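You operate a simulated robot arm through the tools that you are given. There is no shell and no other tool. Be economical: measure what you need, move in short steps, check, and stop when the job is done.

You run a simulated robot arm. Do the job below in one go: nothing can be reset, and whatever is moved stays where it is left.

Task
Switch the cabinet on, then drives on, home the machine and load the ring program from the program card.
Fine: pull the stop button out before the drives.
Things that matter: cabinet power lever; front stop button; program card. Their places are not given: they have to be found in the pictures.

The check looks at the end state, three seconds after you hand in, the way a careful person would. Anything else that was tipped, shoved, dropped, spilled or broken makes it a failure.

Robot
A 7-joint arm with a two-finger parallel gripper, fixed in place. Base frame: the origin is at the foot of the arm, x ahead of it, y to its left, z up. Lengths are in mm, angles in rad, forces in N, time in s.
Its first joint turns from -2.897 to 2.897 rad. Payload 4.4 kg.
The TCP is the grasp point between the finger pads, 23 mm short of the fingertips. In the tool frame z runs along the fingers and y along their closing line. Largest opening 94 mm; finger width 38, thickness 10; the body of the gripper, 54 by 96 mm, starts 39 mm behind the TCP.
Orientation is told as [roll, pitch, yaw] about the base's x, y, z axes, in that order, counted from this pose: with the fingers straight down and closing along the base's y, the tool's x points along the base's -x, its y along +y and its z along -z.

Tools
- The arm moves only by the tool servo_tool. Its argument "increments" is a list that holds one entry, the list of rows, each a list of 7 numbers: the turn, a rotation vector about the tool's x, y, z in units of 8 degrees (1.0 is 8 degrees), then the shift along the tool's x, y, z in units of 25 mm (1.0 is 25 mm), then the closure, from 0 (fully open) to 1 (shut). In form: [[[ax, ay, az, dx, dy, dz, jaw], ...]]. A call has 1 to 10 rows; each row shifts and turns the commanded pose from where the row before left it, along the tool's axes as they then stand. A call with a number of a shift or a turn outside -1 to 1 is refused whole. A row lasts 0.2 s, in which the tool goes at most 50 mm and 0.15 rad; a call with a longer step from one row to the next is refused whole, and so is a gripper value outside its range. A pose out of reach is approached as far as the arm can. The call stops where the force on the tool passes 70 N (or 10 N more than at its start, if that is more) or the arm is blocked; 0.2 s more then pass. Each finger travels about 72 mm/s and halts on what it meets, pressing with about 25 N; the grip force reading is that of the motor and also rises with nothing between the fingers. The clock runs only during rows and for 0.2 s after the last one: add rows that do not move to give the fingers time. It gives the time, the measured TCP pose, the force on the tool (base axes), the opening and the grip force at its end, in the units of the frame above (readings bear some noise).
- Cameras (640 x 400 px; columns grow to the right, rows downward): "scene" is fixed at [215.9, -508.8, 1634.7]; the picture's right is [0.71, -0.71, 0.00], its down [-0.50, -0.50, -0.71] and it looks along [0.50, 0.50, -0.71] (base axes); focal length 302 px, centre (320, 200). "wrist" rides on the gripper at [86, 16, -75] in the tool frame; the picture's right is [-0.18, 0.98, 0.00], its down [-0.58, -0.11, -0.81] and it looks along [-0.79, -0.15, 0.59] (tool axes); focal length 243 px, centre (320, 200).
- get_image(camera): a new picture of that camera. The clock stands still meanwhile.
- point_at(camera, pixels): for up to 12 pixels [column, row] of the newest picture of that camera ("zoom" is the newest enlarged one), the place [x, y, z] in the base frame of the surface seen there, good to about 3 mm, but the place of the scene camera against the robot may be out by one fixed shift of up to 18 mm in any direction. The clock stands still meanwhile.
- close_up(camera, box): a new picture of the part [left, top, right, bottom] of that camera's present view, enlarged. The clock stands still meanwhile.
- sign_off(): hands the job in; it is judged then, once.

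Keep the steps short. Do not move on a guess: measure, check each grasp and each placing, and mend mistakes. In all there are 80 turns and 38 pictures (those below and enlarged ones count). Leave the gripper open and the arm clear of the work at the hand-in unless told otherwise, and finish with a single line.

The tools are called after "Request:" as a command line: name --argument value ..., lists and objects as JSON in quotes. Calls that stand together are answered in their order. servo_tool: Moves the arm, as the interface text tells. Its arguments: {"type":"object","properties":{"increments":{"type":"array","items":{"type":"array","items":{"type":"array","items":{"type":"number"}}}}},"required":["increments"]} The other tools are called the same way: get_image (camera) takes a picture; point_at (camera, pixels) gives the place of the surface under pixels of a picture; close_up (camera, box) takes an enlarged picture of a part of a camera's view; sign_off () hands the job in.

At the start:

```text
t: 0.0
tcp_pos: [599.0, -315.6, 1393.1]
tcp_rot: [0.001, -0.001, 0.001]
force: [0.0, -0.7, 0.5]
width: 94.3
finger_force: 0.0
```

scene: 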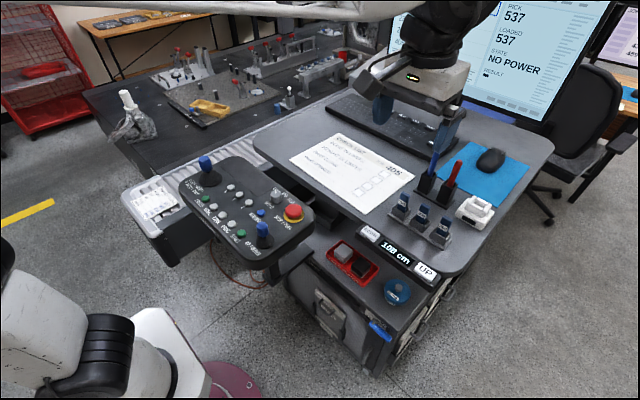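
wrist: 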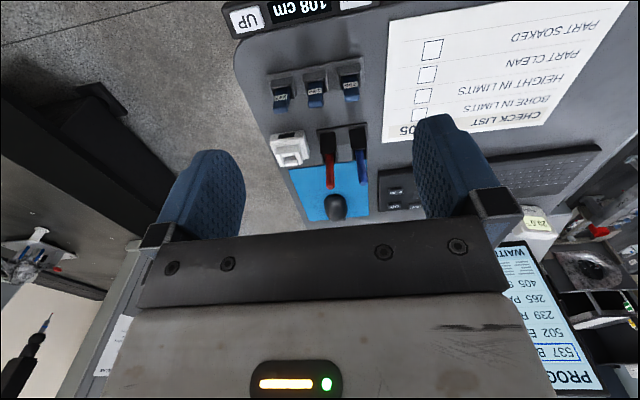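

The scene shows a control panel around (245,210) with a red stop button at (293,212), a screen reading "NO POWER" and a cabinet below the desk. I'll enlarge these parts first.

Request:
close_up --camera "scene" --box '[170, 140, 330, 280]'

Request:
close_up --camera "scene" --box '[270, 220, 450, 380]'

Request:
close_up --camera "scene" --box '[340, 0, 640, 260]'

```text
2.86 times, centred on (250, 210) of scene
```

zoom: 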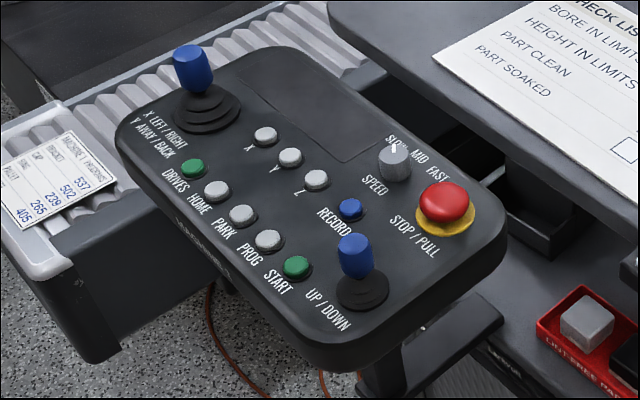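

```text
2.50 times, centred on (360, 300) of scene
```

zoom: 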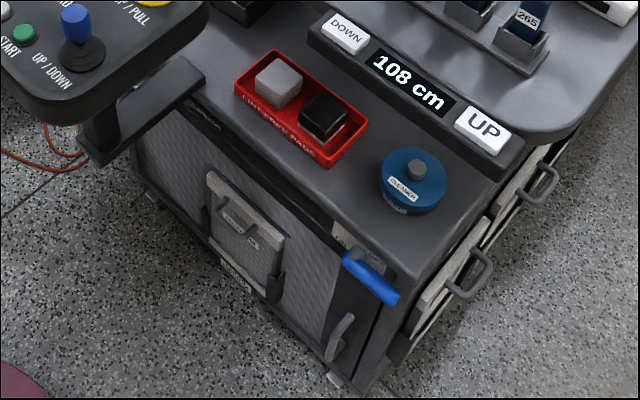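

```text
1.54 times, centred on (490, 130) of scene
```

zoom: 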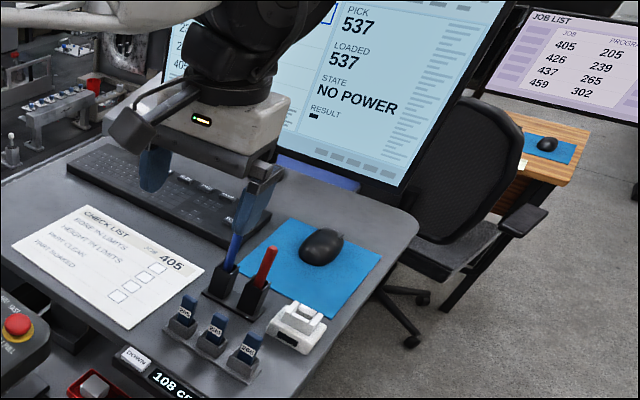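

I can see the panel labels: DRIVES, HOME, PARK, PROG, START. The blue lever sits at the cabinet corner, about (380,330). I'll read the card, the screen list and the lever label more closely.

Request:
close_up --camera "scene" --box '[130, 165, 210, 235]'

Request:
close_up --camera "scene" --box '[350, 300, 410, 350]'

Request:
close_up --camera "wrist" --box '[490, 230, 640, 400]'

```text
5.71 times, centred on (170, 200) of scene
```

zoom: 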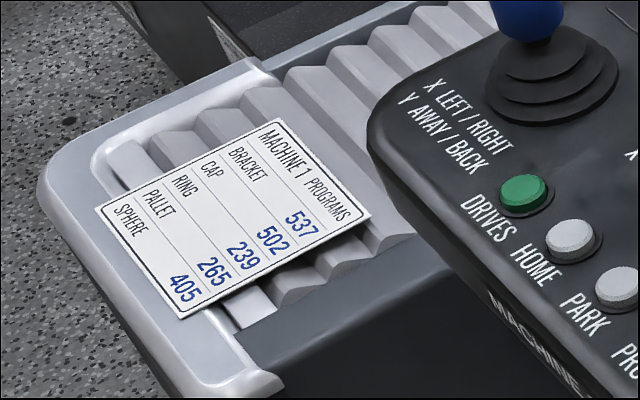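

```text
8.00 times, centred on (380, 325) of scene
```

zoom: 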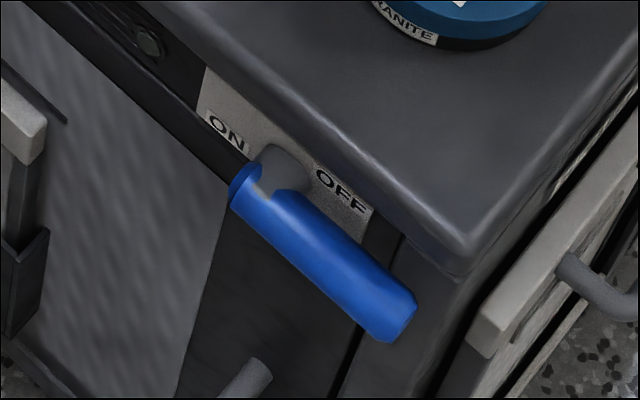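

```text
2.35 times, centred on (565, 315) of wrist
```

zoom: 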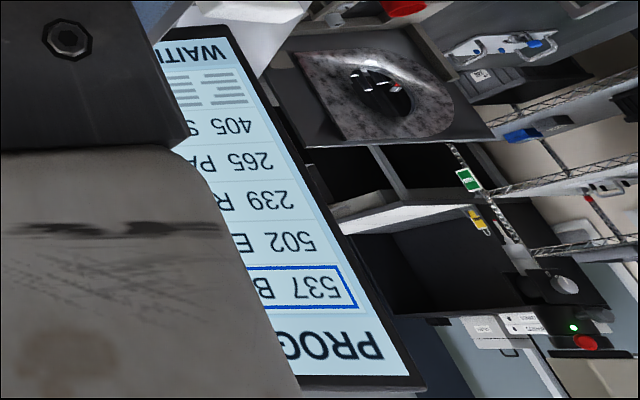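

The card says RING = 239. The list on the screen runs 537, 502, 239, 265, 405 with 537 picked, so two PROG steps should reach it. The lever now points to OFF. Next I measure lever, panel and cabinet points.

Request:
point_at --camera "scene" --pixels '[[375.6, 320.5], [372.5, 325], [380, 331], [388, 340], [367, 315.5], [382.5, 324.5], [345, 340], [355, 300], [395, 335], [376, 360], [382, 334], [386, 334]]'

Request:
point_at --camera "scene" --pixels '[[293, 211], [293, 217], [230.5, 187.5], [205.5, 199], [213, 206.5], [222, 215], [230.5, 224], [241.5, 233.5], [243, 205], [277, 197], [262, 228], [206, 163]]'

```text
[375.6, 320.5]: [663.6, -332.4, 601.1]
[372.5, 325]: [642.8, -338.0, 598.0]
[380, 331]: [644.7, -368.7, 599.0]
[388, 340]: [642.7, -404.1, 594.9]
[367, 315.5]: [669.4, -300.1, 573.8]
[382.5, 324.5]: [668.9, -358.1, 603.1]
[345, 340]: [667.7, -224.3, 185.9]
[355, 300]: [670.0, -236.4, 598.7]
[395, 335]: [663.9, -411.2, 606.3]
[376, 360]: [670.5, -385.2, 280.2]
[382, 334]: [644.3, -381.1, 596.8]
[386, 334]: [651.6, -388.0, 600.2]
```

```text
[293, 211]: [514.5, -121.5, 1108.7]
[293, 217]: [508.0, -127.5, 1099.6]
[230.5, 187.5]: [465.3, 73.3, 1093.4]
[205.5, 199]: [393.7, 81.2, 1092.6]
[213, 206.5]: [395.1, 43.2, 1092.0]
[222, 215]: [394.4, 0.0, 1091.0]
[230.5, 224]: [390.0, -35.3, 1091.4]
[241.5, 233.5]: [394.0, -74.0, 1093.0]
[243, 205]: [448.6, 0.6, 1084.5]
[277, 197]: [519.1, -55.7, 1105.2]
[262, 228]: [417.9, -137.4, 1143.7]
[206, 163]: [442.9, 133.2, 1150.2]
```

The lever is a horizontal bar, x≈645, from y≈-335 to -410, z≈598, about 25 mm in front of the cabinet face (x≈669). I'll measure the desk edge and other obstacles for clearance.

Request:
point_at --camera "scene" --pixels '[[330, 195], [370, 234], [395, 250], [426, 272], [455, 270], [545, 150], [260, 150], [398, 290], [352, 262], [300, 258], [312, 225], [430, 150]]'

Request:
point_at --camera "scene" --pixels '[[330, 310], [390, 283], [442, 285], [360, 280], [420, 297], [350, 285], [280, 265], [180, 190], [500, 65], [150, 110], [255, 270], [300, 285]]'

```text
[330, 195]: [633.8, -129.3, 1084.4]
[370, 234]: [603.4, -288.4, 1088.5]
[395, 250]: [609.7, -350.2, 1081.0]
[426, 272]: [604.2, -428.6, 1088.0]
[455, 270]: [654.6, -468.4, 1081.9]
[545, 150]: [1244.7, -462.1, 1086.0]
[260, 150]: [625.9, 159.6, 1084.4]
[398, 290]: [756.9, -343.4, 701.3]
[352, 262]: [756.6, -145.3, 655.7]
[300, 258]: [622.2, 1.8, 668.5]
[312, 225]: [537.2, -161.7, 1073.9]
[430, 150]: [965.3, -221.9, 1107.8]
```

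```text
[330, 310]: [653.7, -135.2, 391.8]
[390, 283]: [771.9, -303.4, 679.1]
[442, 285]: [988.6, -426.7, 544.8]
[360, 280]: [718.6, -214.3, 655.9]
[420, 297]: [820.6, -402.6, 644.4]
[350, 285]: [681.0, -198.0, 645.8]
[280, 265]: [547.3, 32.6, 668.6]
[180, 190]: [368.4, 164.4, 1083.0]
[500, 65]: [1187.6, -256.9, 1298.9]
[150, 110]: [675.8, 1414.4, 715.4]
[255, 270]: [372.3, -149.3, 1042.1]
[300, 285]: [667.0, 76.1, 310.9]
```

The desk front edge is at x≈590, top z≈1085. The cabinet face is set back under it at x≈669, so I must reach in from the front. First I move the arm back and right at the present height, clear of the desk and panel.

Request:
servo_tool --increments '[[[0, 0, 0, 1, -0.4, 0, 1], [0, 0, 0, 1, -0.4, 0, 1], [0, 0, 0, 1, -0.4, 0, 1], [0, 0, 0, 1, -0.4, 0, 1], [0, 0, 0, 1, -0.4, 0, 1], [0, 0, 0, 1, -0.4, 0, 1], [0, 0, 0, 1, -0.4, 0, 1], [0, 0, 0, 1, -0.4, 0, 1], [0, 0, 0, 1, -0.4, 0, 1], [0, 0, 0, 1, -0.4, 0, 1]]]'

Request:
get_image --camera "scene"

```text
t: 2.2
tcp_pos: [362.0, -430.5, 1371.4]
tcp_rot: [0.032, 0.027, -0.001]
force: [4.9, 3.9, -0.2]
width: 0.0
finger_force: 24.9
```

```text
29 pictures are left
```

scene: 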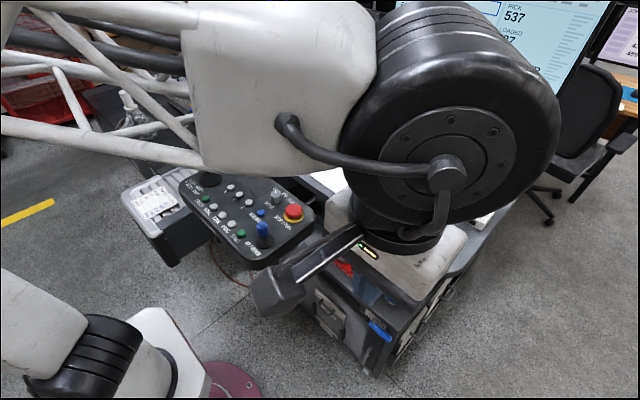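

The arm is now clear of the desk. Next I descend 250 mm straight down in front of the cabinet.

Request:
servo_tool --increments '[[[0, 0, 0, 0, 0, 0.5, 1], [0, 0, 0, 0, 0, 1, 1], [0, 0, 0, 0, 0, 1, 1], [0, 0, 0, 0, 0, 1, 1], [0, 0, 0, 0, 0, 1, 1], [0, 0, 0, 0, 0, 1, 1], [0, 0, 0, 0, 0, 1, 1], [0, 0, 0, 0, 0, 1, 1], [0, 0, 0, 0, 0, 1, 1], [0, 0, 0, 0, 0, 1, 1]]]'

```text
t: 4.4
tcp_pos: [353.8, -426.6, 1127.2]
tcp_rot: [0.043, 0.033, -0.004]
force: [-0.5, 1.2, 0.0]
width: 0.0
finger_force: 24.7
```

Now I pitch the tool forward while descending another 250 mm.

Request:
servo_tool --increments '[[[0, -1, 0, 0.07, 0, 0.99, 1], [0, -1, 0, 0.21, 0, 0.97, 1], [0, -1, 0, 0.34, 0, 0.93, 1], [0, -1, 0, 0.47, 0, 0.88, 1], [0, -1, 0, 0.59, 0, 0.8, 1], [0, -1, 0, 0.7, 0, 0.7, 1], [0, -1, 0, 0.79, 0, 0.61, 1], [0, 0, 0, 0.83, 0, 0.56, 1], [0, 0, 0, 0.83, 0, 0.56, 1], [0, 0, 0, 0.83, 0, 0.56, 1]]]'

Request:
get_image --camera "scene"

Request:
get_image --camera "wrist"

```text
t: 5.5
tcp_pos: [351.2, -426.4, 974.1]
tcp_rot: [0.153, -0.494, -0.072]
force: [0.3, -0.2, -0.6]
width: 0.1
finger_force: 24.2
stopped in row 5: the arm was blocked; the commanded pose is now the measured one
```

```text
28 pictures are left
```

scene: 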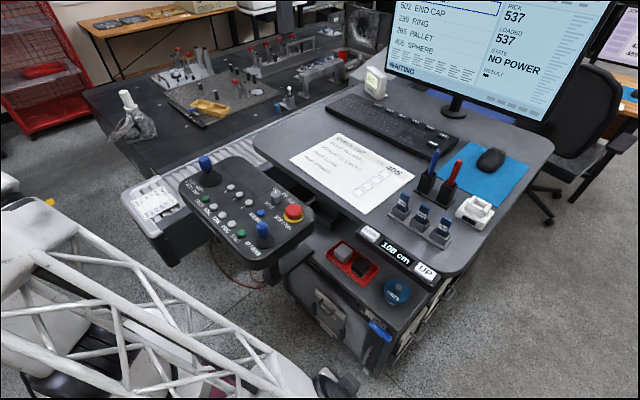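

```text
27 pictures are left
```

wrist: 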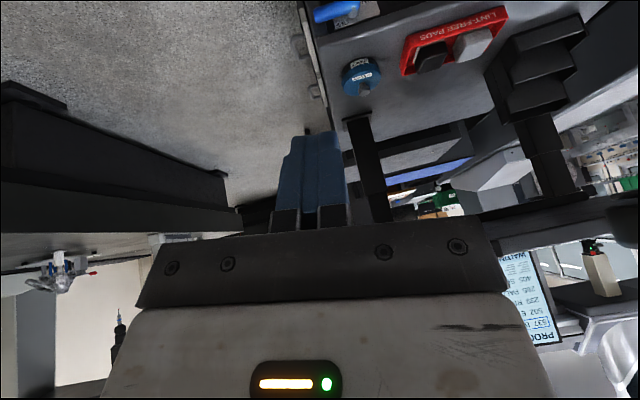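

The arm was blocked early, most likely by a joint limit in the wrist this close in. The picture shows nothing touched. Keeping this ~28° tilt, I'll go on down and slightly forward, then look at the lever.

Request:
servo_tool --increments '[[[0, 0, 0, 0.2, 0, 0.95, 1], [0, 0, 0, 0.2, 0, 1, 1], [0, 0, 0, 0.2, 0, 1, 1], [0, 0, 0, 0.2, 0, 1, 1], [0, 0, 0, 0.2, 0, 1, 1], [0, 0, 0, 0.2, 0, 1, 1], [0, 0, 0, 0.2, 0, 1, 1], [0, 0, 0, 0.2, 0, 1, 1]]]'

Request:
get_image --camera "wrist"

```text
t: 7.3
tcp_pos: [404.1, -400.4, 756.2]
tcp_rot: [0.193, -0.467, -0.099]
force: [-0.2, -0.1, 0.9]
width: 0.2
finger_force: 25.0
```

```text
26 pictures are left
```

wrist: 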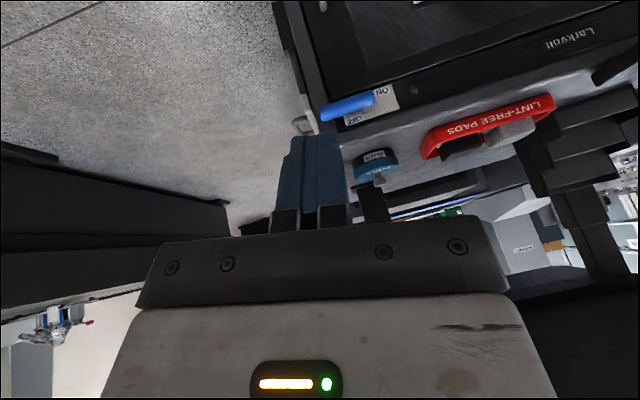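

Request:
close_up --camera "wrist" --box '[300, 70, 430, 150]'

Request:
point_at --camera "wrist" --pixels '[[372, 100], [350, 107], [328, 112], [380, 93], [390, 105], [350, 125], [410, 95], [330, 125]]'

```text
4.92 times, centred on (365, 110) of wrist
```

zoom: 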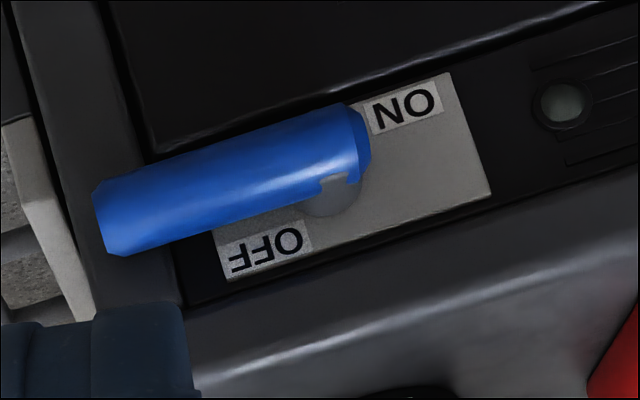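

```text
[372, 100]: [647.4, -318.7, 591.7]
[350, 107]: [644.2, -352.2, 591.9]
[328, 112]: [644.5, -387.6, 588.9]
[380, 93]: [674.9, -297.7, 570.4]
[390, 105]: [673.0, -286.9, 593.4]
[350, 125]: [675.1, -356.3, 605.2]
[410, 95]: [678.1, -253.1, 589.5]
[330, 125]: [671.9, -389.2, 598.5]
```

In this upside-down view (lever around (350,107)) the OFF label is above the handle, and ON is below-left of the pivot. So the handle must be swung downward about the pivot at y≈-322, z≈590. I approach to just above the outer end of the handle with closed fingers.

Request:
servo_tool --increments '[[[0, 0, 0, -0.62, -0.02, 0.82, 1], [0, 0, 0, -0.62, -0.02, 0.82, 1], [0, 0, 0, -0.62, -0.02, 0.82, 1], [0, 0, 0, -0.62, -0.02, 0.82, 1], [0, 0, 0, -0.62, -0.02, 0.82, 1], [0, 0, 0, -0.62, -0.02, 0.82, 1], [0, 0, 0, -0.62, -0.02, 0.82, 1], [0, 0, 0, -0.62, -0.02, 0.82, 1], [0, 0, 0, 0, 0, 0, 1]]]'

Request:
get_image --camera "wrist"

```text
t: 9.3
tcp_pos: [597.6, -393.0, 695.1]
tcp_rot: [0.15, -0.498, -0.071]
force: [-0.4, -0.4, 0.6]
width: 0.1
finger_force: 24.9
```

```text
24 pictures are left
```

wrist: 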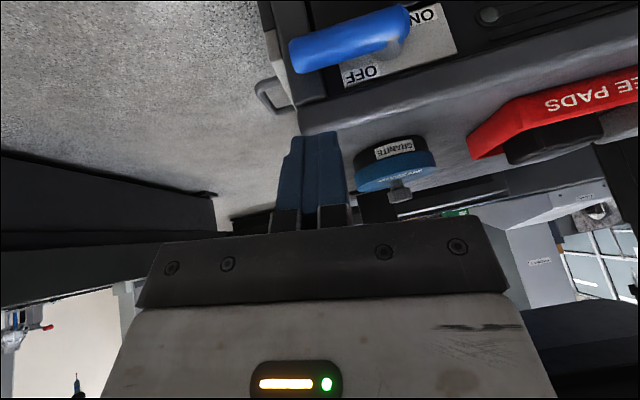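

Request:
point_at --camera "wrist" --pixels '[[403, 12], [395, 30], [370, 38], [345, 45], [320, 52], [300, 58], [300, 45], [340, 35], [425, 35], [345, 62], [380, 20], [400, 46]]'

```text
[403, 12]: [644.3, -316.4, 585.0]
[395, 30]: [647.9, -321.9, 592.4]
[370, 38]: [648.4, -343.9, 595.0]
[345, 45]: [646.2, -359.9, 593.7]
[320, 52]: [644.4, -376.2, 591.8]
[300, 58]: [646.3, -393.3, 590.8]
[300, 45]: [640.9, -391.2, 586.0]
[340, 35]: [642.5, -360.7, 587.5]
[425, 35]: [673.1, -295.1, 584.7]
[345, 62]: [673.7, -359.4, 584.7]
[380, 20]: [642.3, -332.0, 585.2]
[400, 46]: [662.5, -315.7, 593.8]
```

The handle runs y≈-315…-400, top z≈595, front x≈641. I place the fingertips about 20 mm above its outer part.

Request:
servo_tool --increments '[[[0, 0, 0, -0.1, 0, 0.9, 1], [0, 0, 0, -0.1, 0, 0.9, 1], [0, 0, 0, -0.1, 0, 0.9, 1], [0, 0, 0, 0, 0, 0, 1], [0, 0, 0, 0, 0, 0, 1]]]'

```text
t: 10.5
tcp_pos: [638.8, -386.4, 643.1]
tcp_rot: [0.15, -0.496, -0.07]
force: [0.5, 0.1, -0.1]
width: 0.0
finger_force: 24.9
```

Tips are about 25 mm above the handle. Now I press down along the start of the arc and watch the force.

Request:
servo_tool --increments '[[[0, 0, 0, 0.29, -0.09, 0.45, 1], [0, 0, 0, 0.29, -0.09, 0.45, 1], [0, 0, 0, 0.21, -0.06, 0.38, 1], [0, 0, 0, 0.21, -0.06, 0.38, 1], [0, 0, 0, 0.19, 0.07, 0.34, 1], [0, 0, 0, 0.19, 0.07, 0.34, 1], [0, 0, 0, 0, 0, 0, 1]]]'

Request:
close_up --camera "scene" --box '[320, 290, 420, 370]'

```text
t: 12.1
tcp_pos: [637.4, -380.7, 576.6]
tcp_rot: [0.151, -0.498, -0.07]
force: [-0.4, -0.7, 0.3]
width: 0.0
finger_force: 25.0
```

```text
5.00 times, centred on (370, 330) of scene
```

zoom: 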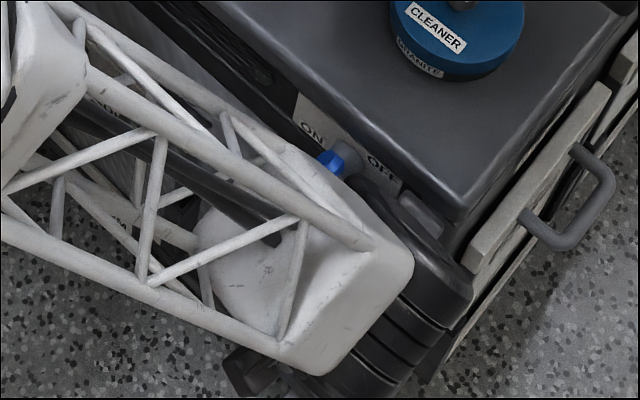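

The lever is swinging down with little resistance. I continue the arc to vertical.

Request:
servo_tool --increments '[[[0, 0, 0, 0.18, 0.21, 0.33, 1], [0, 0, 0, 0.18, 0.21, 0.33, 1], [0, 0, 0, 0.14, 0.38, 0.26, 1], [0, 0, 0, 0.14, 0.38, 0.26, 1], [0, 0, 0, 0, 0.2, 0, 1], [0, 0, 0, 0, 0.2, 0, 1], [0, 0, 0, 0, 0, 0, 1]]]'

Request:
get_image --camera "wrist"

Request:
close_up --camera "scene" --box '[340, 0, 640, 260]'

```text
t: 13.3
tcp_pos: [636.9, -348.0, 548.9]
tcp_rot: [0.143, -0.498, -0.079]
force: [-4.2, -21.9, -4.5]
width: 0.0
finger_force: 25.5
stopped in row 5: the force on the tool passed its limit (the readings are from after the stop); the commanded pose is now the measured one
```

```text
22 pictures are left
```

wrist: 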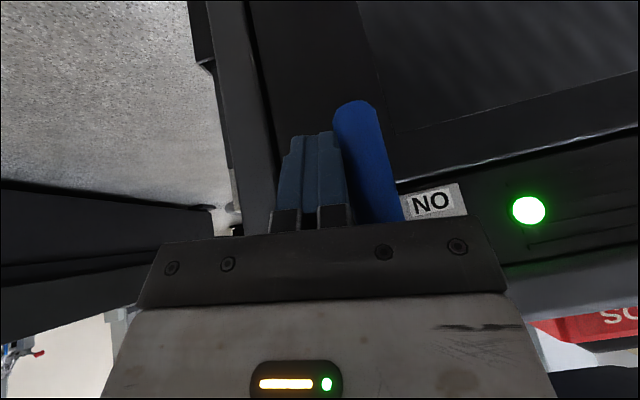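

```text
1.54 times, centred on (490, 130) of scene
```

zoom: 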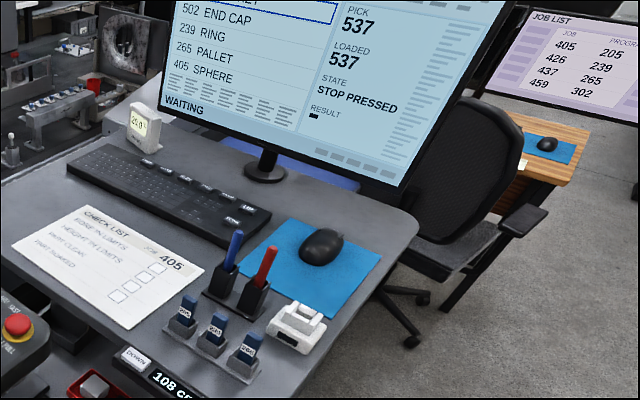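

The lever is down at ON, the lamp is green and the screen now says STOP PRESSED. I back off to the right, then out along the tool and away from the cabinet.

Request:
servo_tool --increments '[[[0, 0, 0, 0, -0.6, 0, 1], [0, 0, 0, 0.3, -0.2, -0.5, 1], [0, 0, 0, 0.6, 0, -0.8, 1], [0, 0, 0, 0.8, 0, -0.8, 1], [0, 0, 0, 0.8, 0, -0.8, 1], [0, 0, 0, 0.8, 0, -0.8, 1], [0, 0, 0, 0.8, 0, -0.8, 1], [0, 0, 0, 0.8, 0, -0.8, 1], [0, 0, 0, 0.8, 0, -0.8, 1], [0, 0, 0, 0.4, 0, -0.9, 1]]]'

```text
t: 15.3
tcp_pos: [443.7, -275.2, 524.2]
tcp_rot: [0.266, -0.38, 0.009]
force: [0.5, -0.1, 0.5]
width: 0.1
finger_force: 25.2
stopped in row 10: the arm was blocked; the commanded pose is now the measured one
```

The arm drifted and was blocked at (444,-275,524), so I look before moving again.

Request:
get_image --camera "scene"

Request:
get_image --camera "wrist"

```text
20 pictures are left
```

scene: 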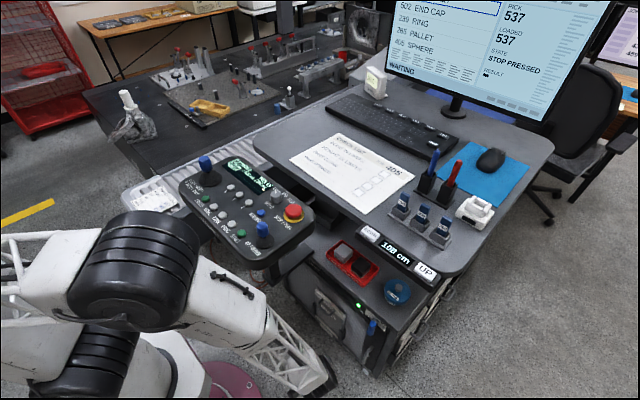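

```text
19 pictures are left
```

wrist: 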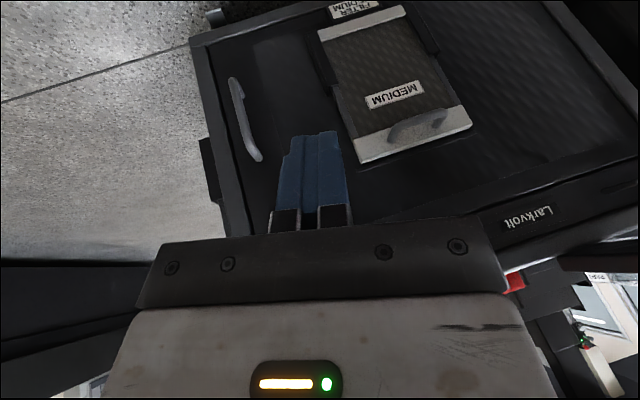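

Request:
point_at --camera "scene" --pixels '[[140, 230], [180, 250], [190, 290], [130, 280], [240, 290], [260, 320], [325, 375], [90, 240], [60, 270], [100, 350], [372, 325], [374, 340]]'

```text
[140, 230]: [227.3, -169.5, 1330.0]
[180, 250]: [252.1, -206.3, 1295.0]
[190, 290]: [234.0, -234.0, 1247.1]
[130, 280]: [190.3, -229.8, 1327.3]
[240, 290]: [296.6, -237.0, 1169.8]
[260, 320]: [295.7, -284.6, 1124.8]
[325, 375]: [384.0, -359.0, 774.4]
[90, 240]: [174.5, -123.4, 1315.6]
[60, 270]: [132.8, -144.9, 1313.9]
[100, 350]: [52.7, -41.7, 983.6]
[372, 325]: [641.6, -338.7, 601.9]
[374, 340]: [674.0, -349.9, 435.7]
```

Elbow and panel are well apart and the lever still points down, so this was only a joint limit from folding too far. I go up and to the right at constant x.

Request:
servo_tool --increments '[[[0, 0, 0, -0.34, -0.25, -0.96, 1], [0, 0, 0, -0.34, -0.25, -0.96, 1], [0, 0, 0, -0.34, -0.25, -0.96, 1], [0, 0, 0, -0.34, -0.25, -0.96, 1], [0, 0, 0, -0.34, -0.25, -0.96, 1], [0, 0, 0, -0.34, -0.25, -0.96, 1], [0, 0, 0, -0.34, -0.25, -0.96, 1], [0, 0, 0, -0.34, -0.25, -0.96, 1], [0, 0, 0, -0.34, -0.25, -0.96, 1], [0, 0, 0, -0.34, -0.25, -0.96, 1]]]'

```text
t: 16.6
tcp_pos: [459.2, -256.4, 589.0]
tcp_rot: [0.348, -0.309, 0.119]
force: [-0.5, -0.6, -0.3]
width: 0.0
finger_force: 25.1
stopped in row 6: the arm was blocked; the commanded pose is now the measured one
```

The arm is still limited by its wrist, not by contact. I first turn the tool back toward straight down in place, with a slight outward shift.

Request:
servo_tool --increments '[[[0.6, 0.5, 0.2, 0, -0.3, 0, 1], [0.6, 0.5, 0.2, 0, -0.3, 0, 1], [0.6, 0.5, 0.2, 0, -0.3, 0, 1], [0.6, 0.5, 0.2, 0, -0.3, 0, 1], [0, 0, 0, 0, 0, 0, 1]]]'

```text
t: 17.8
tcp_pos: [460.4, -288.0, 584.3]
tcp_rot: [0.019, -0.016, 0.052]
force: [0.0, -0.8, 0.1]
width: 0.0
finger_force: 25.4
```

The tool is vertical again and responding. Now I go right 125 mm, then up.

Request:
servo_tool --increments '[[[0, 0, 0, 0.1, -1, 0, 1], [0, 0, 0, 0.2, -1, 0, 1], [0, 0, 0, 0.3, -1, 0, 1], [0, 0, 0, 0.3, -1, 0, 1], [0, 0, 0, 0.3, -1, -0.4, 1], [0, 0, 0, 0.3, -0.8, -0.8, 1], [0, 0, 0, 0.3, -0.4, -1, 1], [0, 0, 0, 0.3, 0, -1, 1], [0, 0, 0, 0, 0, -1, 1], [0, 0, 0, 0, 0, -1, 1]]]'

```text
t: 20.0
tcp_pos: [414.0, -447.5, 707.8]
tcp_rot: [0.021, -0.014, 0.055]
force: [-0.5, 0.9, -0.7]
width: 0.0
finger_force: 24.7
```

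Tracking well. I continue straight up.

Request:
servo_tool --increments '[[[0, 0, 0, 0.2, 0, -1, 1], [0, 0, 0, 0.2, 0, -1, 1], [0, 0, 0, 0, 0, -1, 1], [0, 0, 0, 0, 0, -1, 1], [0, 0, 0, 0, 0, -1, 1], [0, 0, 0, 0, 0, -1, 1], [0, 0, 0, 0, 0, -1, 1], [0, 0, 0, 0, 0, -1, 1], [0, 0, 0, 0, 0, -1, 1], [0, 0, 0, 0, 0, -1, 1]]]'

Request:
servo_tool --increments '[[[0, 0, 0, 0, 0, -1, 1], [0, 0, 0, 0, 0, -1, 1], [0, 0, 0, 0, 0, -1, 1], [0, 0, 0, 0, 0, -1, 1], [0, 0, 0, 0, 0, -1, 1], [0, 0, 0, 0, 0, -1, 1], [0, 0, 0, 0, 0, -1, 1], [0, 0, 0, 0, 0, -1, 1], [0, 0, 0, 0, 0, -1, 1], [0, 0, 0, 0, 0, -1, 1]]]'

```text
t: 22.2
tcp_pos: [401.6, -455.2, 956.9]
tcp_rot: [0.02, -0.016, 0.054]
force: [0.9, -0.7, 0.4]
width: 0.0
finger_force: 24.4
```

```text
t: 24.4
tcp_pos: [397.6, -459.3, 1206.4]
tcp_rot: [0.021, -0.017, 0.054]
force: [-0.7, -0.1, -0.1]
width: 0.0
finger_force: 25.2
```

Height regained. Next up to z≈1290 and left toward the panel, for a wrist-camera view of the stop button.

Request:
servo_tool --increments '[[[0, 0, 0, 0, 0, -1, 1], [0, 0, 0, 0, 0, -1, 1], [0, 0, 0, 0, 0.3, -1, 1], [0, 0, 0, 0, 1, -0.5, 1], [0, 0, 0, 0, 1, 0, 1], [0, 0, 0, 0, 1, 0, 1], [0, 0, 0, 0, 1, 0, 1], [0, 0, 0, 0, 1, 0, 1], [0, 0, 0, 0, 1, 0, 1], [0, 0, 0, 0, 1, 0, 1]]]'

Request:
servo_tool --increments '[[[0, 0, -0.4, 0, 1, 0, 1], [0, 0, 0, 0, 1, 0, 1], [0, 0, 0, 0, 1, 0, 1], [0, 0, 0, 0, 0.8, 0, 1], [0, 0, 0, 0, 0, 0, 1]]]'

Request:
get_image --camera "wrist"

```text
t: 26.5
tcp_pos: [435.8, -320.1, 1222.7]
tcp_rot: [0.126, 0.094, 0.086]
force: [-0.1, -1.1, 0.2]
width: 0.1
finger_force: 24.7
stopped in row 10: the arm was blocked; the commanded pose is now the measured one
```

```text
t: 27.7
tcp_pos: [425.3, -225.9, 1233.2]
tcp_rot: [0.128, 0.088, 0.138]
force: [0.8, -0.1, -0.2]
width: 0.1
finger_force: 24.8
```

```text
18 pictures are left
```

wrist: 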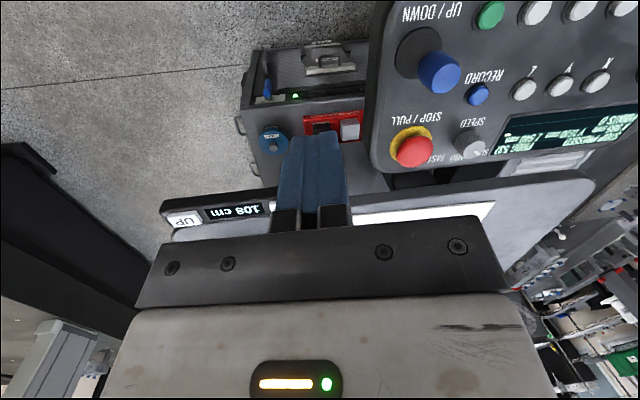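

I see the stop button at (412,150), up/down joystick at (438,72) and START at (490,15). Measuring these with the wrist camera.

Request:
point_at --camera "wrist" --pixels '[[413, 152], [412, 146], [396, 150], [430, 133], [440, 72], [490, 14], [524, 90], [562, 86], [597, 82], [477, 94], [470, 145], [455, 115]]'

Request:
close_up --camera "wrist" --box '[360, 80, 520, 180]'

```text
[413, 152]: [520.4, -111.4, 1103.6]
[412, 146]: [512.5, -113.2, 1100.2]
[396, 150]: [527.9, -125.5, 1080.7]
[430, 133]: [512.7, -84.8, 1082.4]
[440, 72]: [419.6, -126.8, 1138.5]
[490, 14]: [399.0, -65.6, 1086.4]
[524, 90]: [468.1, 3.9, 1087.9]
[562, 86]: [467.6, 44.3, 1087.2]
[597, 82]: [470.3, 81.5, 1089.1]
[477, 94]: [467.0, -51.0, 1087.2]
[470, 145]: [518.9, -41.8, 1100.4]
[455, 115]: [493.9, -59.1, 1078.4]
```

```text
4.00 times, centred on (440, 130) of wrist
```

zoom: 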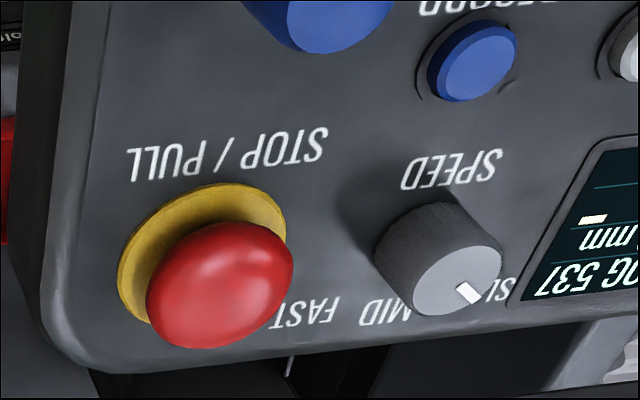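

Scene-to-wrist offset is about (+4.5,+8.5,-6) mm. Stop button centre is ≈(515,-113), top z≈1104, panel z≈1078. With yaw ≈ -0.6 the camera stays away from the joystick and the fingers stay off the SPEED knob. I move over it, straighten the tool and half open.

Request:
servo_tool --increments '[[[0.11, -0.08, 0.4, -0.4, 0.6, -0.3, 0.3], [0.11, -0.08, 0.7, -0.4, 0.6, -0.2, 0.3], [0.11, -0.08, 0.7, -0.4, 0.6, 0, 0.3], [0.11, -0.08, 0.7, -0.35, 0.65, 0, 0.3], [0.11, -0.08, 0.7, -0.3, 0.65, 0, 0.3], [0.11, -0.08, 0.7, -0.2, 0.7, 0, 0.3], [0.11, -0.08, 0.7, -0.2, 0.7, 0, 0.3], [0.11, -0.08, 0.7, -0.2, 0.7, 0, 0.3], [0, 0, 0, 0, 0, 0, 0.3], [0, 0, 0, 0, 0, 0, 0.3]]]'

Request:
get_image --camera "wrist"

```text
t: 29.9
tcp_pos: [508.7, -111.2, 1247.9]
tcp_rot: [-0.04, 0.027, -0.609]
force: [0.9, 0.4, -0.1]
width: 65.9
finger_force: 0.1
```

```text
16 pictures are left
```

wrist: 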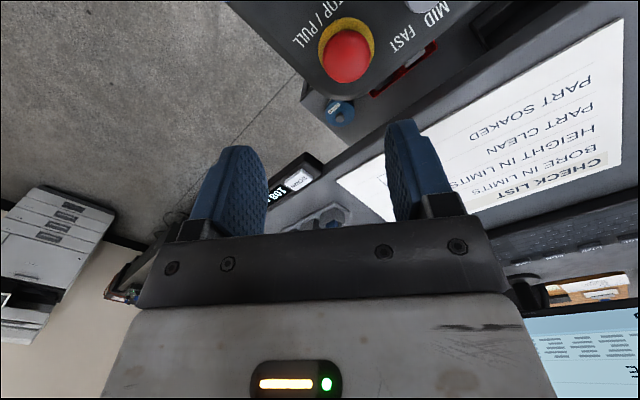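

The stop button is at (347,55). I measure its top and rim from here.

Request:
point_at --camera "wrist" --pixels '[[347, 55], [347, 45], [347, 66], [330, 55], [364, 55], [347, 34], [347, 78], [323, 58], [371, 35], [345, 20], [328, 36], [322, 48]]'

```text
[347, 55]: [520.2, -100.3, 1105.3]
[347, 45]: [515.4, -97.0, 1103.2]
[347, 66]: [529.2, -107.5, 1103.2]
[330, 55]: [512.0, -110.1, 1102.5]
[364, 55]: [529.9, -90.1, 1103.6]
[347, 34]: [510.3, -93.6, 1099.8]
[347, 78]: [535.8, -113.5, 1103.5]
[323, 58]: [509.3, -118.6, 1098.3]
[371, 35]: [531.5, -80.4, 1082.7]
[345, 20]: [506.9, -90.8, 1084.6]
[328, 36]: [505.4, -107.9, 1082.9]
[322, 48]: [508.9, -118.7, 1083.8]
```

Cap centre ≈(521.5,-102), radius ≈17, top z 1105. I centre over it and descend to z≈1140.

Request:
servo_tool --increments '[[[0, 0, 0, -0.19, 0.41, 0, 0.3], [0, 0, 0, -0.18, 0.41, 0, 0.3], [0, 0, 0, 0, 0, 0.8, 0.3], [0, 0, 0, 0, 0, 0.9, 0.3], [0, 0, 0, 0, 0, 0.9, 0.3], [0, 0, 0, 0, 0, 0.9, 0.3], [0, 0, 0, 0, 0, 0.7, 0.3], [0, 0, 0, 0, 0, 0, 0.3]]]'

Request:
close_up --camera "scene" --box '[210, 120, 370, 240]'

```text
t: 31.7
tcp_pos: [522.7, -101.4, 1144.1]
tcp_rot: [-0.042, 0.026, -0.606]
force: [-0.8, -1.1, 0.4]
width: 65.9
finger_force: 0.1
```

```text
3.33 times, centred on (290, 180) of scene
```

zoom: 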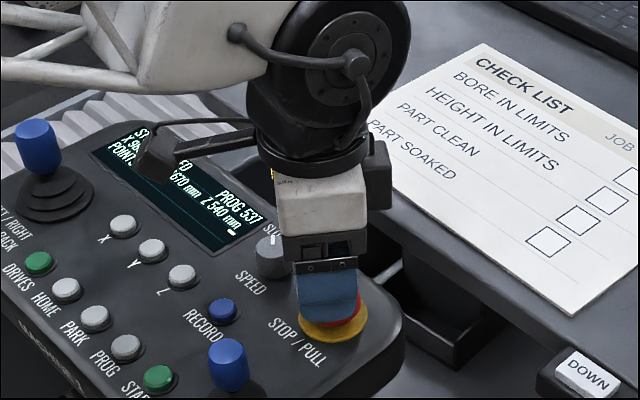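

Fingers straddle the red cap with clearance all round. I descend to z≈1106 and close on it.

Request:
servo_tool --increments '[[[0, 0, 0, -0.04, 0.03, 0.7, 0.3], [0, 0, 0, -0.04, 0.03, 0.75, 0.3], [0, 0, 0, 0, 0, 0, 0.3], [0, 0, 0, 0, 0, 0, 0.8], [0, 0, 0, 0, 0, 0, 0.8], [0, 0, 0, 0, 0, 0, 0.8], [0, 0, 0, 0, 0, 0, 0.8]]]'

```text
t: 33.3
tcp_pos: [522.1, -103.6, 1106.6]
tcp_rot: [-0.042, 0.025, -0.608]
force: [-7.7, -12.7, -2.1]
width: 42.1
finger_force: 44.6
```

Cap held, width 42 mm. I relieve the slight side force and pull straight up about 15 mm.

Request:
servo_tool --increments '[[[0, 0, 0, 0, -0.07, 0, 0.8], [0, 0, 0, 0, 0, -0.2, 0.8], [0, 0, 0, 0, 0, -0.2, 0.8], [0, 0, 0, 0, 0, -0.2, 0.8], [0, 0, 0, 0, 0, 0, 0.8]]]'

Request:
close_up --camera "scene" --box '[210, 0, 590, 240]'

```text
t: 34.4
tcp_pos: [522.8, -102.7, 1119.6]
tcp_rot: [-0.04, 0.028, -0.605]
force: [16.9, 18.8, -6.9]
width: 42.1
finger_force: 44.6
stopped in row 5: the force on the tool passed its limit (the readings are from after the stop); the commanded pose is now the measured one
```

```text
1.67 times, centred on (400, 120) of scene
```

zoom: 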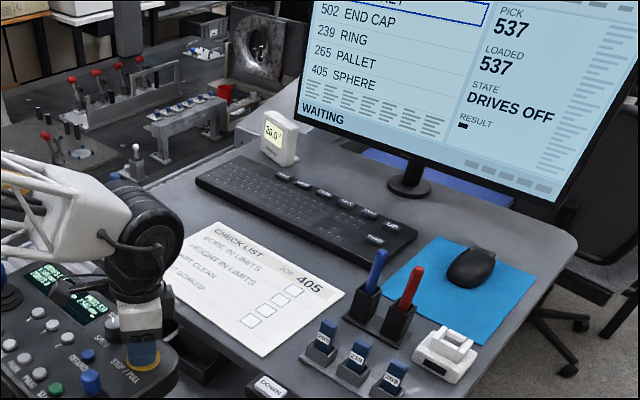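

The state now reads DRIVES OFF, so the stop is out. I release and rise.

Request:
servo_tool --increments '[[[0, 0, 0, 0, 0, 0, 0.3], [0, 0, 0, 0, 0, 0, 0.3], [0, 0, 0, 0, 0, 0, 0.3], [0, 0, 0, 0, 0, -0.5, 0.3], [0, 0, 0, 0, 0, -1, 0.3], [0, 0, 0, 0, 0, -1, 0.3], [0, 0, 0, 0, 0, -1, 0.6], [0, 0, 0, 0, 0, -1, 1], [0, 0, 0, 0, 0, -0.5, 1]]]'

```text
t: 36.4
tcp_pos: [529.3, -101.0, 1245.2]
tcp_rot: [-0.042, 0.028, -0.605]
force: [-0.1, 0.2, 0.1]
width: 0.1
finger_force: 25.2
```

Now the DRIVES button, corrected position ≈(398,90), top z≈1086.5. I fly there at height with closed fingers, turning yaw back to 0.

Request:
servo_tool --increments '[[[0, 0, -0.43, 0.6, 0.75, 0.1, 1], [0, 0, -0.43, 0.62, 0.7, 0.1, 1], [0, 0, -0.43, 0.65, 0.65, 0.1, 1], [0, 0, -0.43, 0.7, 0.6, 0.1, 1], [0, 0, -0.43, 0.72, 0.56, 0.1, 1], [0, 0, -0.43, 0.75, 0.52, 0.1, 1], [0, 0, -0.43, 0.77, 0.5, 0.1, 1], [0, 0, -0.43, 0.8, 0.46, 0.1, 1], [0, 0, -0.43, 0.8, 0.45, 0.1, 1], [0, 0, -0.43, 0.8, 0.4, 0.1, 1]]]'

```text
t: 38.6
tcp_pos: [408.6, 82.3, 1223.6]
tcp_rot: [-0.019, 0.048, -0.006]
force: [-0.2, 0.2, 0.2]
width: 0.0
finger_force: 24.9
```

On station. I take a wrist picture to see tips versus the DRIVES button.

Request:
get_image --camera "wrist"

```text
13 pictures are left
```

wrist: 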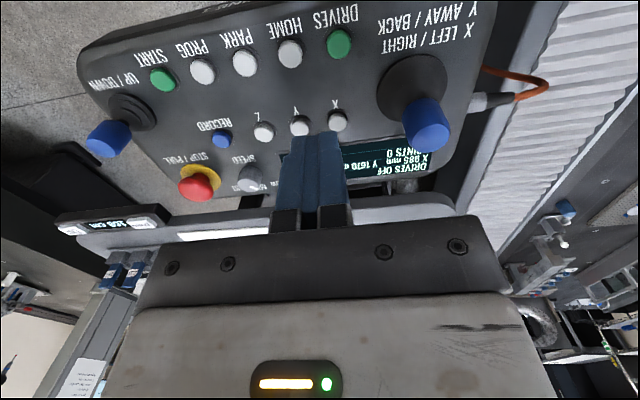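

Request:
point_at --camera "wrist" --pixels '[[339, 44], [290, 53], [245, 63], [202, 71], [162, 79], [315, 50], [350, 14], [106, 139]]'

```text
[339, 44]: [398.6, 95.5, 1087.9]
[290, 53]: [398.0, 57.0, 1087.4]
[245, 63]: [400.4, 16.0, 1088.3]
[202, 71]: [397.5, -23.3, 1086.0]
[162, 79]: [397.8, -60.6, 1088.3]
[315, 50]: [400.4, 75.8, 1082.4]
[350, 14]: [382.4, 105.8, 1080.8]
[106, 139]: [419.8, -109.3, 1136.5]
```

DRIVES ≈(398.5,94), HOME ≈(398,56), PROG ≈(397.5,-24), START ≈(398,-61). I centre over DRIVES and descend to ~12 mm above it.

Request:
servo_tool --increments '[[[0, 0, 0, 0.16, 0.5, 0, 1], [0, 0, 0, 0, 0, 0.8, 1], [0, 0, 0, 0, 0, 0.9, 1], [0, 0, 0, 0, 0, 0.9, 1], [0, 0, 0, 0, 0, 0.9, 1], [0, 0, 0, 0, 0, 0.5, 1], [0, 0, 0, 0, 0, 0, 1]]]'

Request:
close_up --camera "scene" --box '[170, 150, 250, 210]'

```text
t: 40.2
tcp_pos: [400.9, 92.4, 1121.6]
tcp_rot: [-0.018, 0.047, -0.005]
force: [0.5, 1.2, -0.3]
width: 0.1
finger_force: 25.2
```

```text
6.67 times, centred on (210, 180) of scene
```

zoom: 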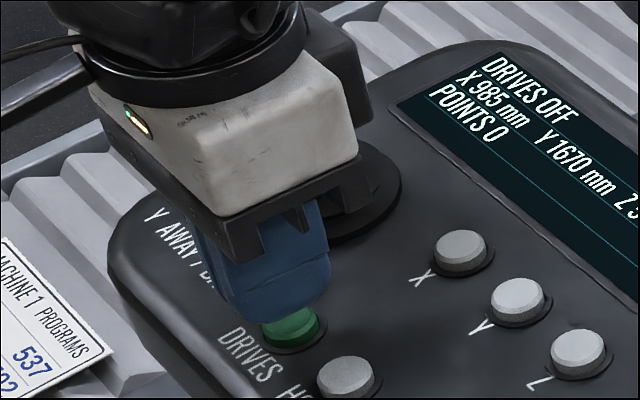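

The tips are just over DRIVES. The hand's front corner would come near the left joystick (447,141), so I offset the press 10 mm toward the robot and 4 mm right, still on the button, then press gently.

Request:
servo_tool --increments '[[[0, 0, 0, 0.4, -0.16, 0, 1], [0, 0, 0, 0, 0, 0, 1], [0, 0, 0, 0, 0, 0.25, 1], [0, 0, 0, 0, 0, 0.15, 1], [0, 0, 0, 0, 0, 0.1, 1], [0, 0, 0, 0, 0, 0.1, 1], [0, 0, 0, 0, 0, 0, 1]]]'

Request:
get_image --camera "scene"

```text
t: 41.8
tcp_pos: [390.0, 88.3, 1108.3]
tcp_rot: [-0.02, 0.047, -0.005]
force: [2.4, 1.0, 1.6]
width: 0.3
finger_force: 25.1
```

```text
11 pictures are left
```

scene: 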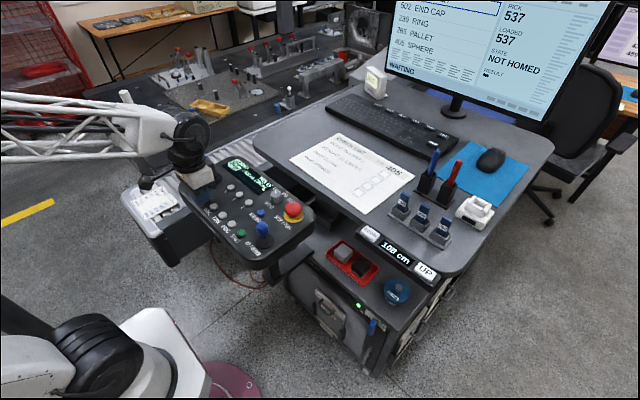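

The screen now says NOT HOMED, so the drives are on. I rise 15 mm, move 35 mm right to HOME and press the same way.

Request:
servo_tool --increments '[[[0, 0, 0, 0, 0, -0.6, 1], [0, 0, 0, -0.1, -0.7, 0, 1], [0, 0, 0, -0.1, -0.7, 0, 1], [0, 0, 0, 0, 0, 0, 1], [0, 0, 0, 0, 0, 0.3, 1], [0, 0, 0, 0, 0, 0.2, 1], [0, 0, 0, 0, 0, 0.1, 1], [0, 0, 0, 0, 0, 0, 1]]]'

Request:
get_image --camera "scene"

```text
t: 43.6
tcp_pos: [393.8, 53.0, 1109.9]
tcp_rot: [-0.019, 0.047, -0.006]
force: [1.1, 1.1, 1.9]
width: 0.0
finger_force: 24.5
```

```text
10 pictures are left
```

scene: 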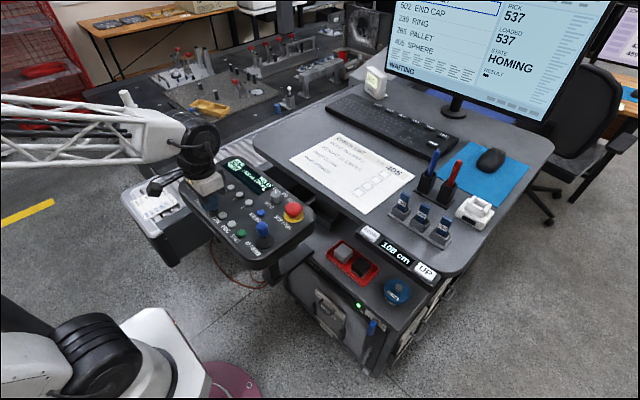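

HOMING in progress. I rise, move 80 mm right past PARK to above PROG and wait for homing.

Request:
servo_tool --increments '[[[0, 0, 0, 0, 0, -0.8, 1], [0, 0, 0, 0, -0.8, 0, 1], [0, 0, 0, 0, -0.8, 0, 1], [0, 0, 0, 0, -0.8, 0, 1], [0, 0, 0, 0, -0.75, 0, 1], [0, 0, 0, 0, 0, 0, 1], [0, 0, 0, 0, 0, 0, 1], [0, 0, 0, 0, 0, 0, 1], [0, 0, 0, 0, 0, 0, 1], [0, 0, 0, 0, 0, 0, 1]]]'

Request:
servo_tool --increments '[[[0, 0, 0, 0, 0, 0, 1], [0, 0, 0, 0, 0, 0, 1], [0, 0, 0, 0, 0, 0, 1], [0, 0, 0, 0, 0, 0, 1], [0, 0, 0, 0, 0, 0, 1], [0, 0, 0, 0, 0, 0, 1], [0, 0, 0, 0, 0, 0, 1], [0, 0, 0, 0, 0, 0, 1], [0, 0, 0, 0, 0, 0, 1], [0, 0, 0, 0, 0, 0, 1]]]'

Request:
close_up --camera "scene" --box '[180, 0, 580, 250]'

```text
t: 45.8
tcp_pos: [395.4, -24.4, 1130.6]
tcp_rot: [-0.02, 0.046, -0.005]
force: [0.0, -0.4, 0.1]
width: 0.0
finger_force: 24.9
```

```text
t: 48.0
tcp_pos: [394.2, -23.7, 1131.0]
tcp_rot: [-0.018, 0.047, -0.007]
force: [-0.2, 0.2, -0.2]
width: 0.1
finger_force: 25.2
```

```text
1.60 times, centred on (380, 125) of scene
```

zoom: 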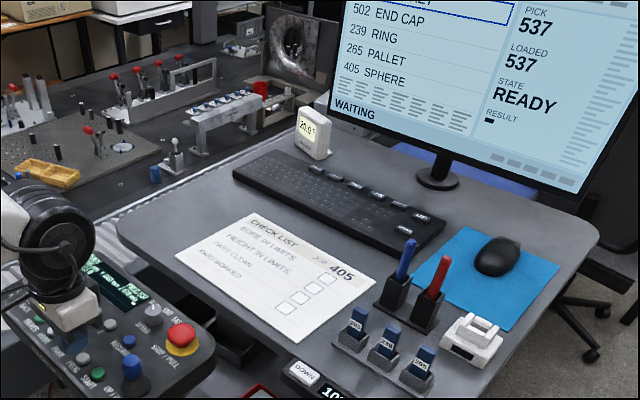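

READY: homing is done. Now one press of PROG (21 mm down), then up, and see what changes.

Request:
servo_tool --increments '[[[0, 0, 0, 0, 0, 0.5, 1], [0, 0, 0, 0, 0, 0.25, 1], [0, 0, 0, 0, 0, 0.15, 1], [0, 0, 0, 0, 0, 0, 1], [0, 0, 0, 0, 0, -0.5, 1], [0, 0, 0, 0, 0, 0, 1]]]'

Request:
close_up --camera "scene" --box '[180, 0, 580, 250]'

```text
t: 49.4
tcp_pos: [394.3, -24.3, 1120.9]
tcp_rot: [-0.017, 0.047, -0.005]
force: [-0.5, 0.6, -0.7]
width: 0.0
finger_force: 25.3
```

```text
1.60 times, centred on (380, 125) of scene
```

zoom: 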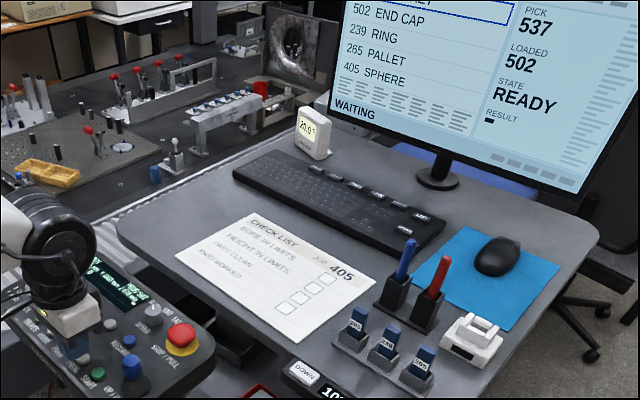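

LOADED went 537 → 502, so each PROG press steps the loaded program directly. One more press should give 239.

Request:
servo_tool --increments '[[[0, 0, 0, 0, 0, 0.25, 1], [0, 0, 0, 0, 0, 0.2, 1], [0, 0, 0, 0, 0, 0.06, 1], [0, 0, 0, 0, 0, 0, 1], [0, 0, 0, 0, 0, -0.5, 1], [0, 0, 0, 0, 0, 0, 1]]]'

Request:
close_up --camera "scene" --box '[180, 0, 580, 250]'

```text
t: 50.8
tcp_pos: [393.4, -25.0, 1120.5]
tcp_rot: [-0.019, 0.047, -0.005]
force: [0.2, 0.4, 0.9]
width: 0.2
finger_force: 24.8
```

```text
1.60 times, centred on (380, 125) of scene
```

zoom: 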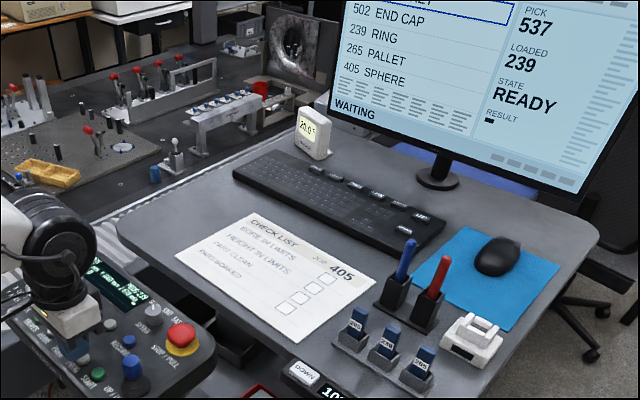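

LOADED 239, state READY. That's the RING program per card and screen. I rise straight up, clear of the panel, and open the gripper.

Request:
servo_tool --increments '[[[0, 0, 0, 0, 0, -0.8, 1], [0, 0, 0, 0, 0, -1, 1], [0, 0, 0, 0, 0, -1, 1], [0, 0, 0, 0, 0, -1, 1], [0, 0, 0, 0, 0, -0.8, 0.5], [0, 0, 0, 0, 0, 0, 0], [0, 0, 0, 0, 0, 0, 0], [0, 0, 0, 0, 0, 0, 0], [0, 0, 0, 0, 0, 0, 0]]]'

Request:
get_image --camera "scene"

```text
t: 52.8
tcp_pos: [400.1, -23.6, 1236.0]
tcp_rot: [-0.021, 0.048, -0.005]
force: [-0.7, -0.3, 0.4]
width: 93.9
finger_force: 0.1
```

```text
6 pictures are left
```

scene: 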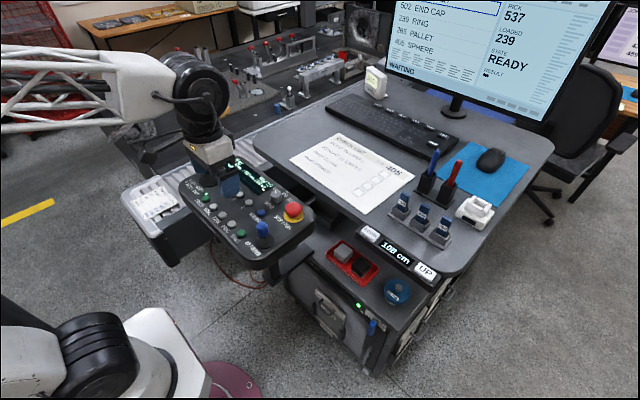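

The arm is clear, the gripper is open (94 mm), the lamp is green and the screen shows READY with 239 loaded. Nothing else has moved, so I hand in.

Request:
sign_off

```text
The job is handed in.
```

Cabinet on, stop button pulled out, drives on, machine homed (READY), ring program 239 loaded; gripper open, arm clear of the work.
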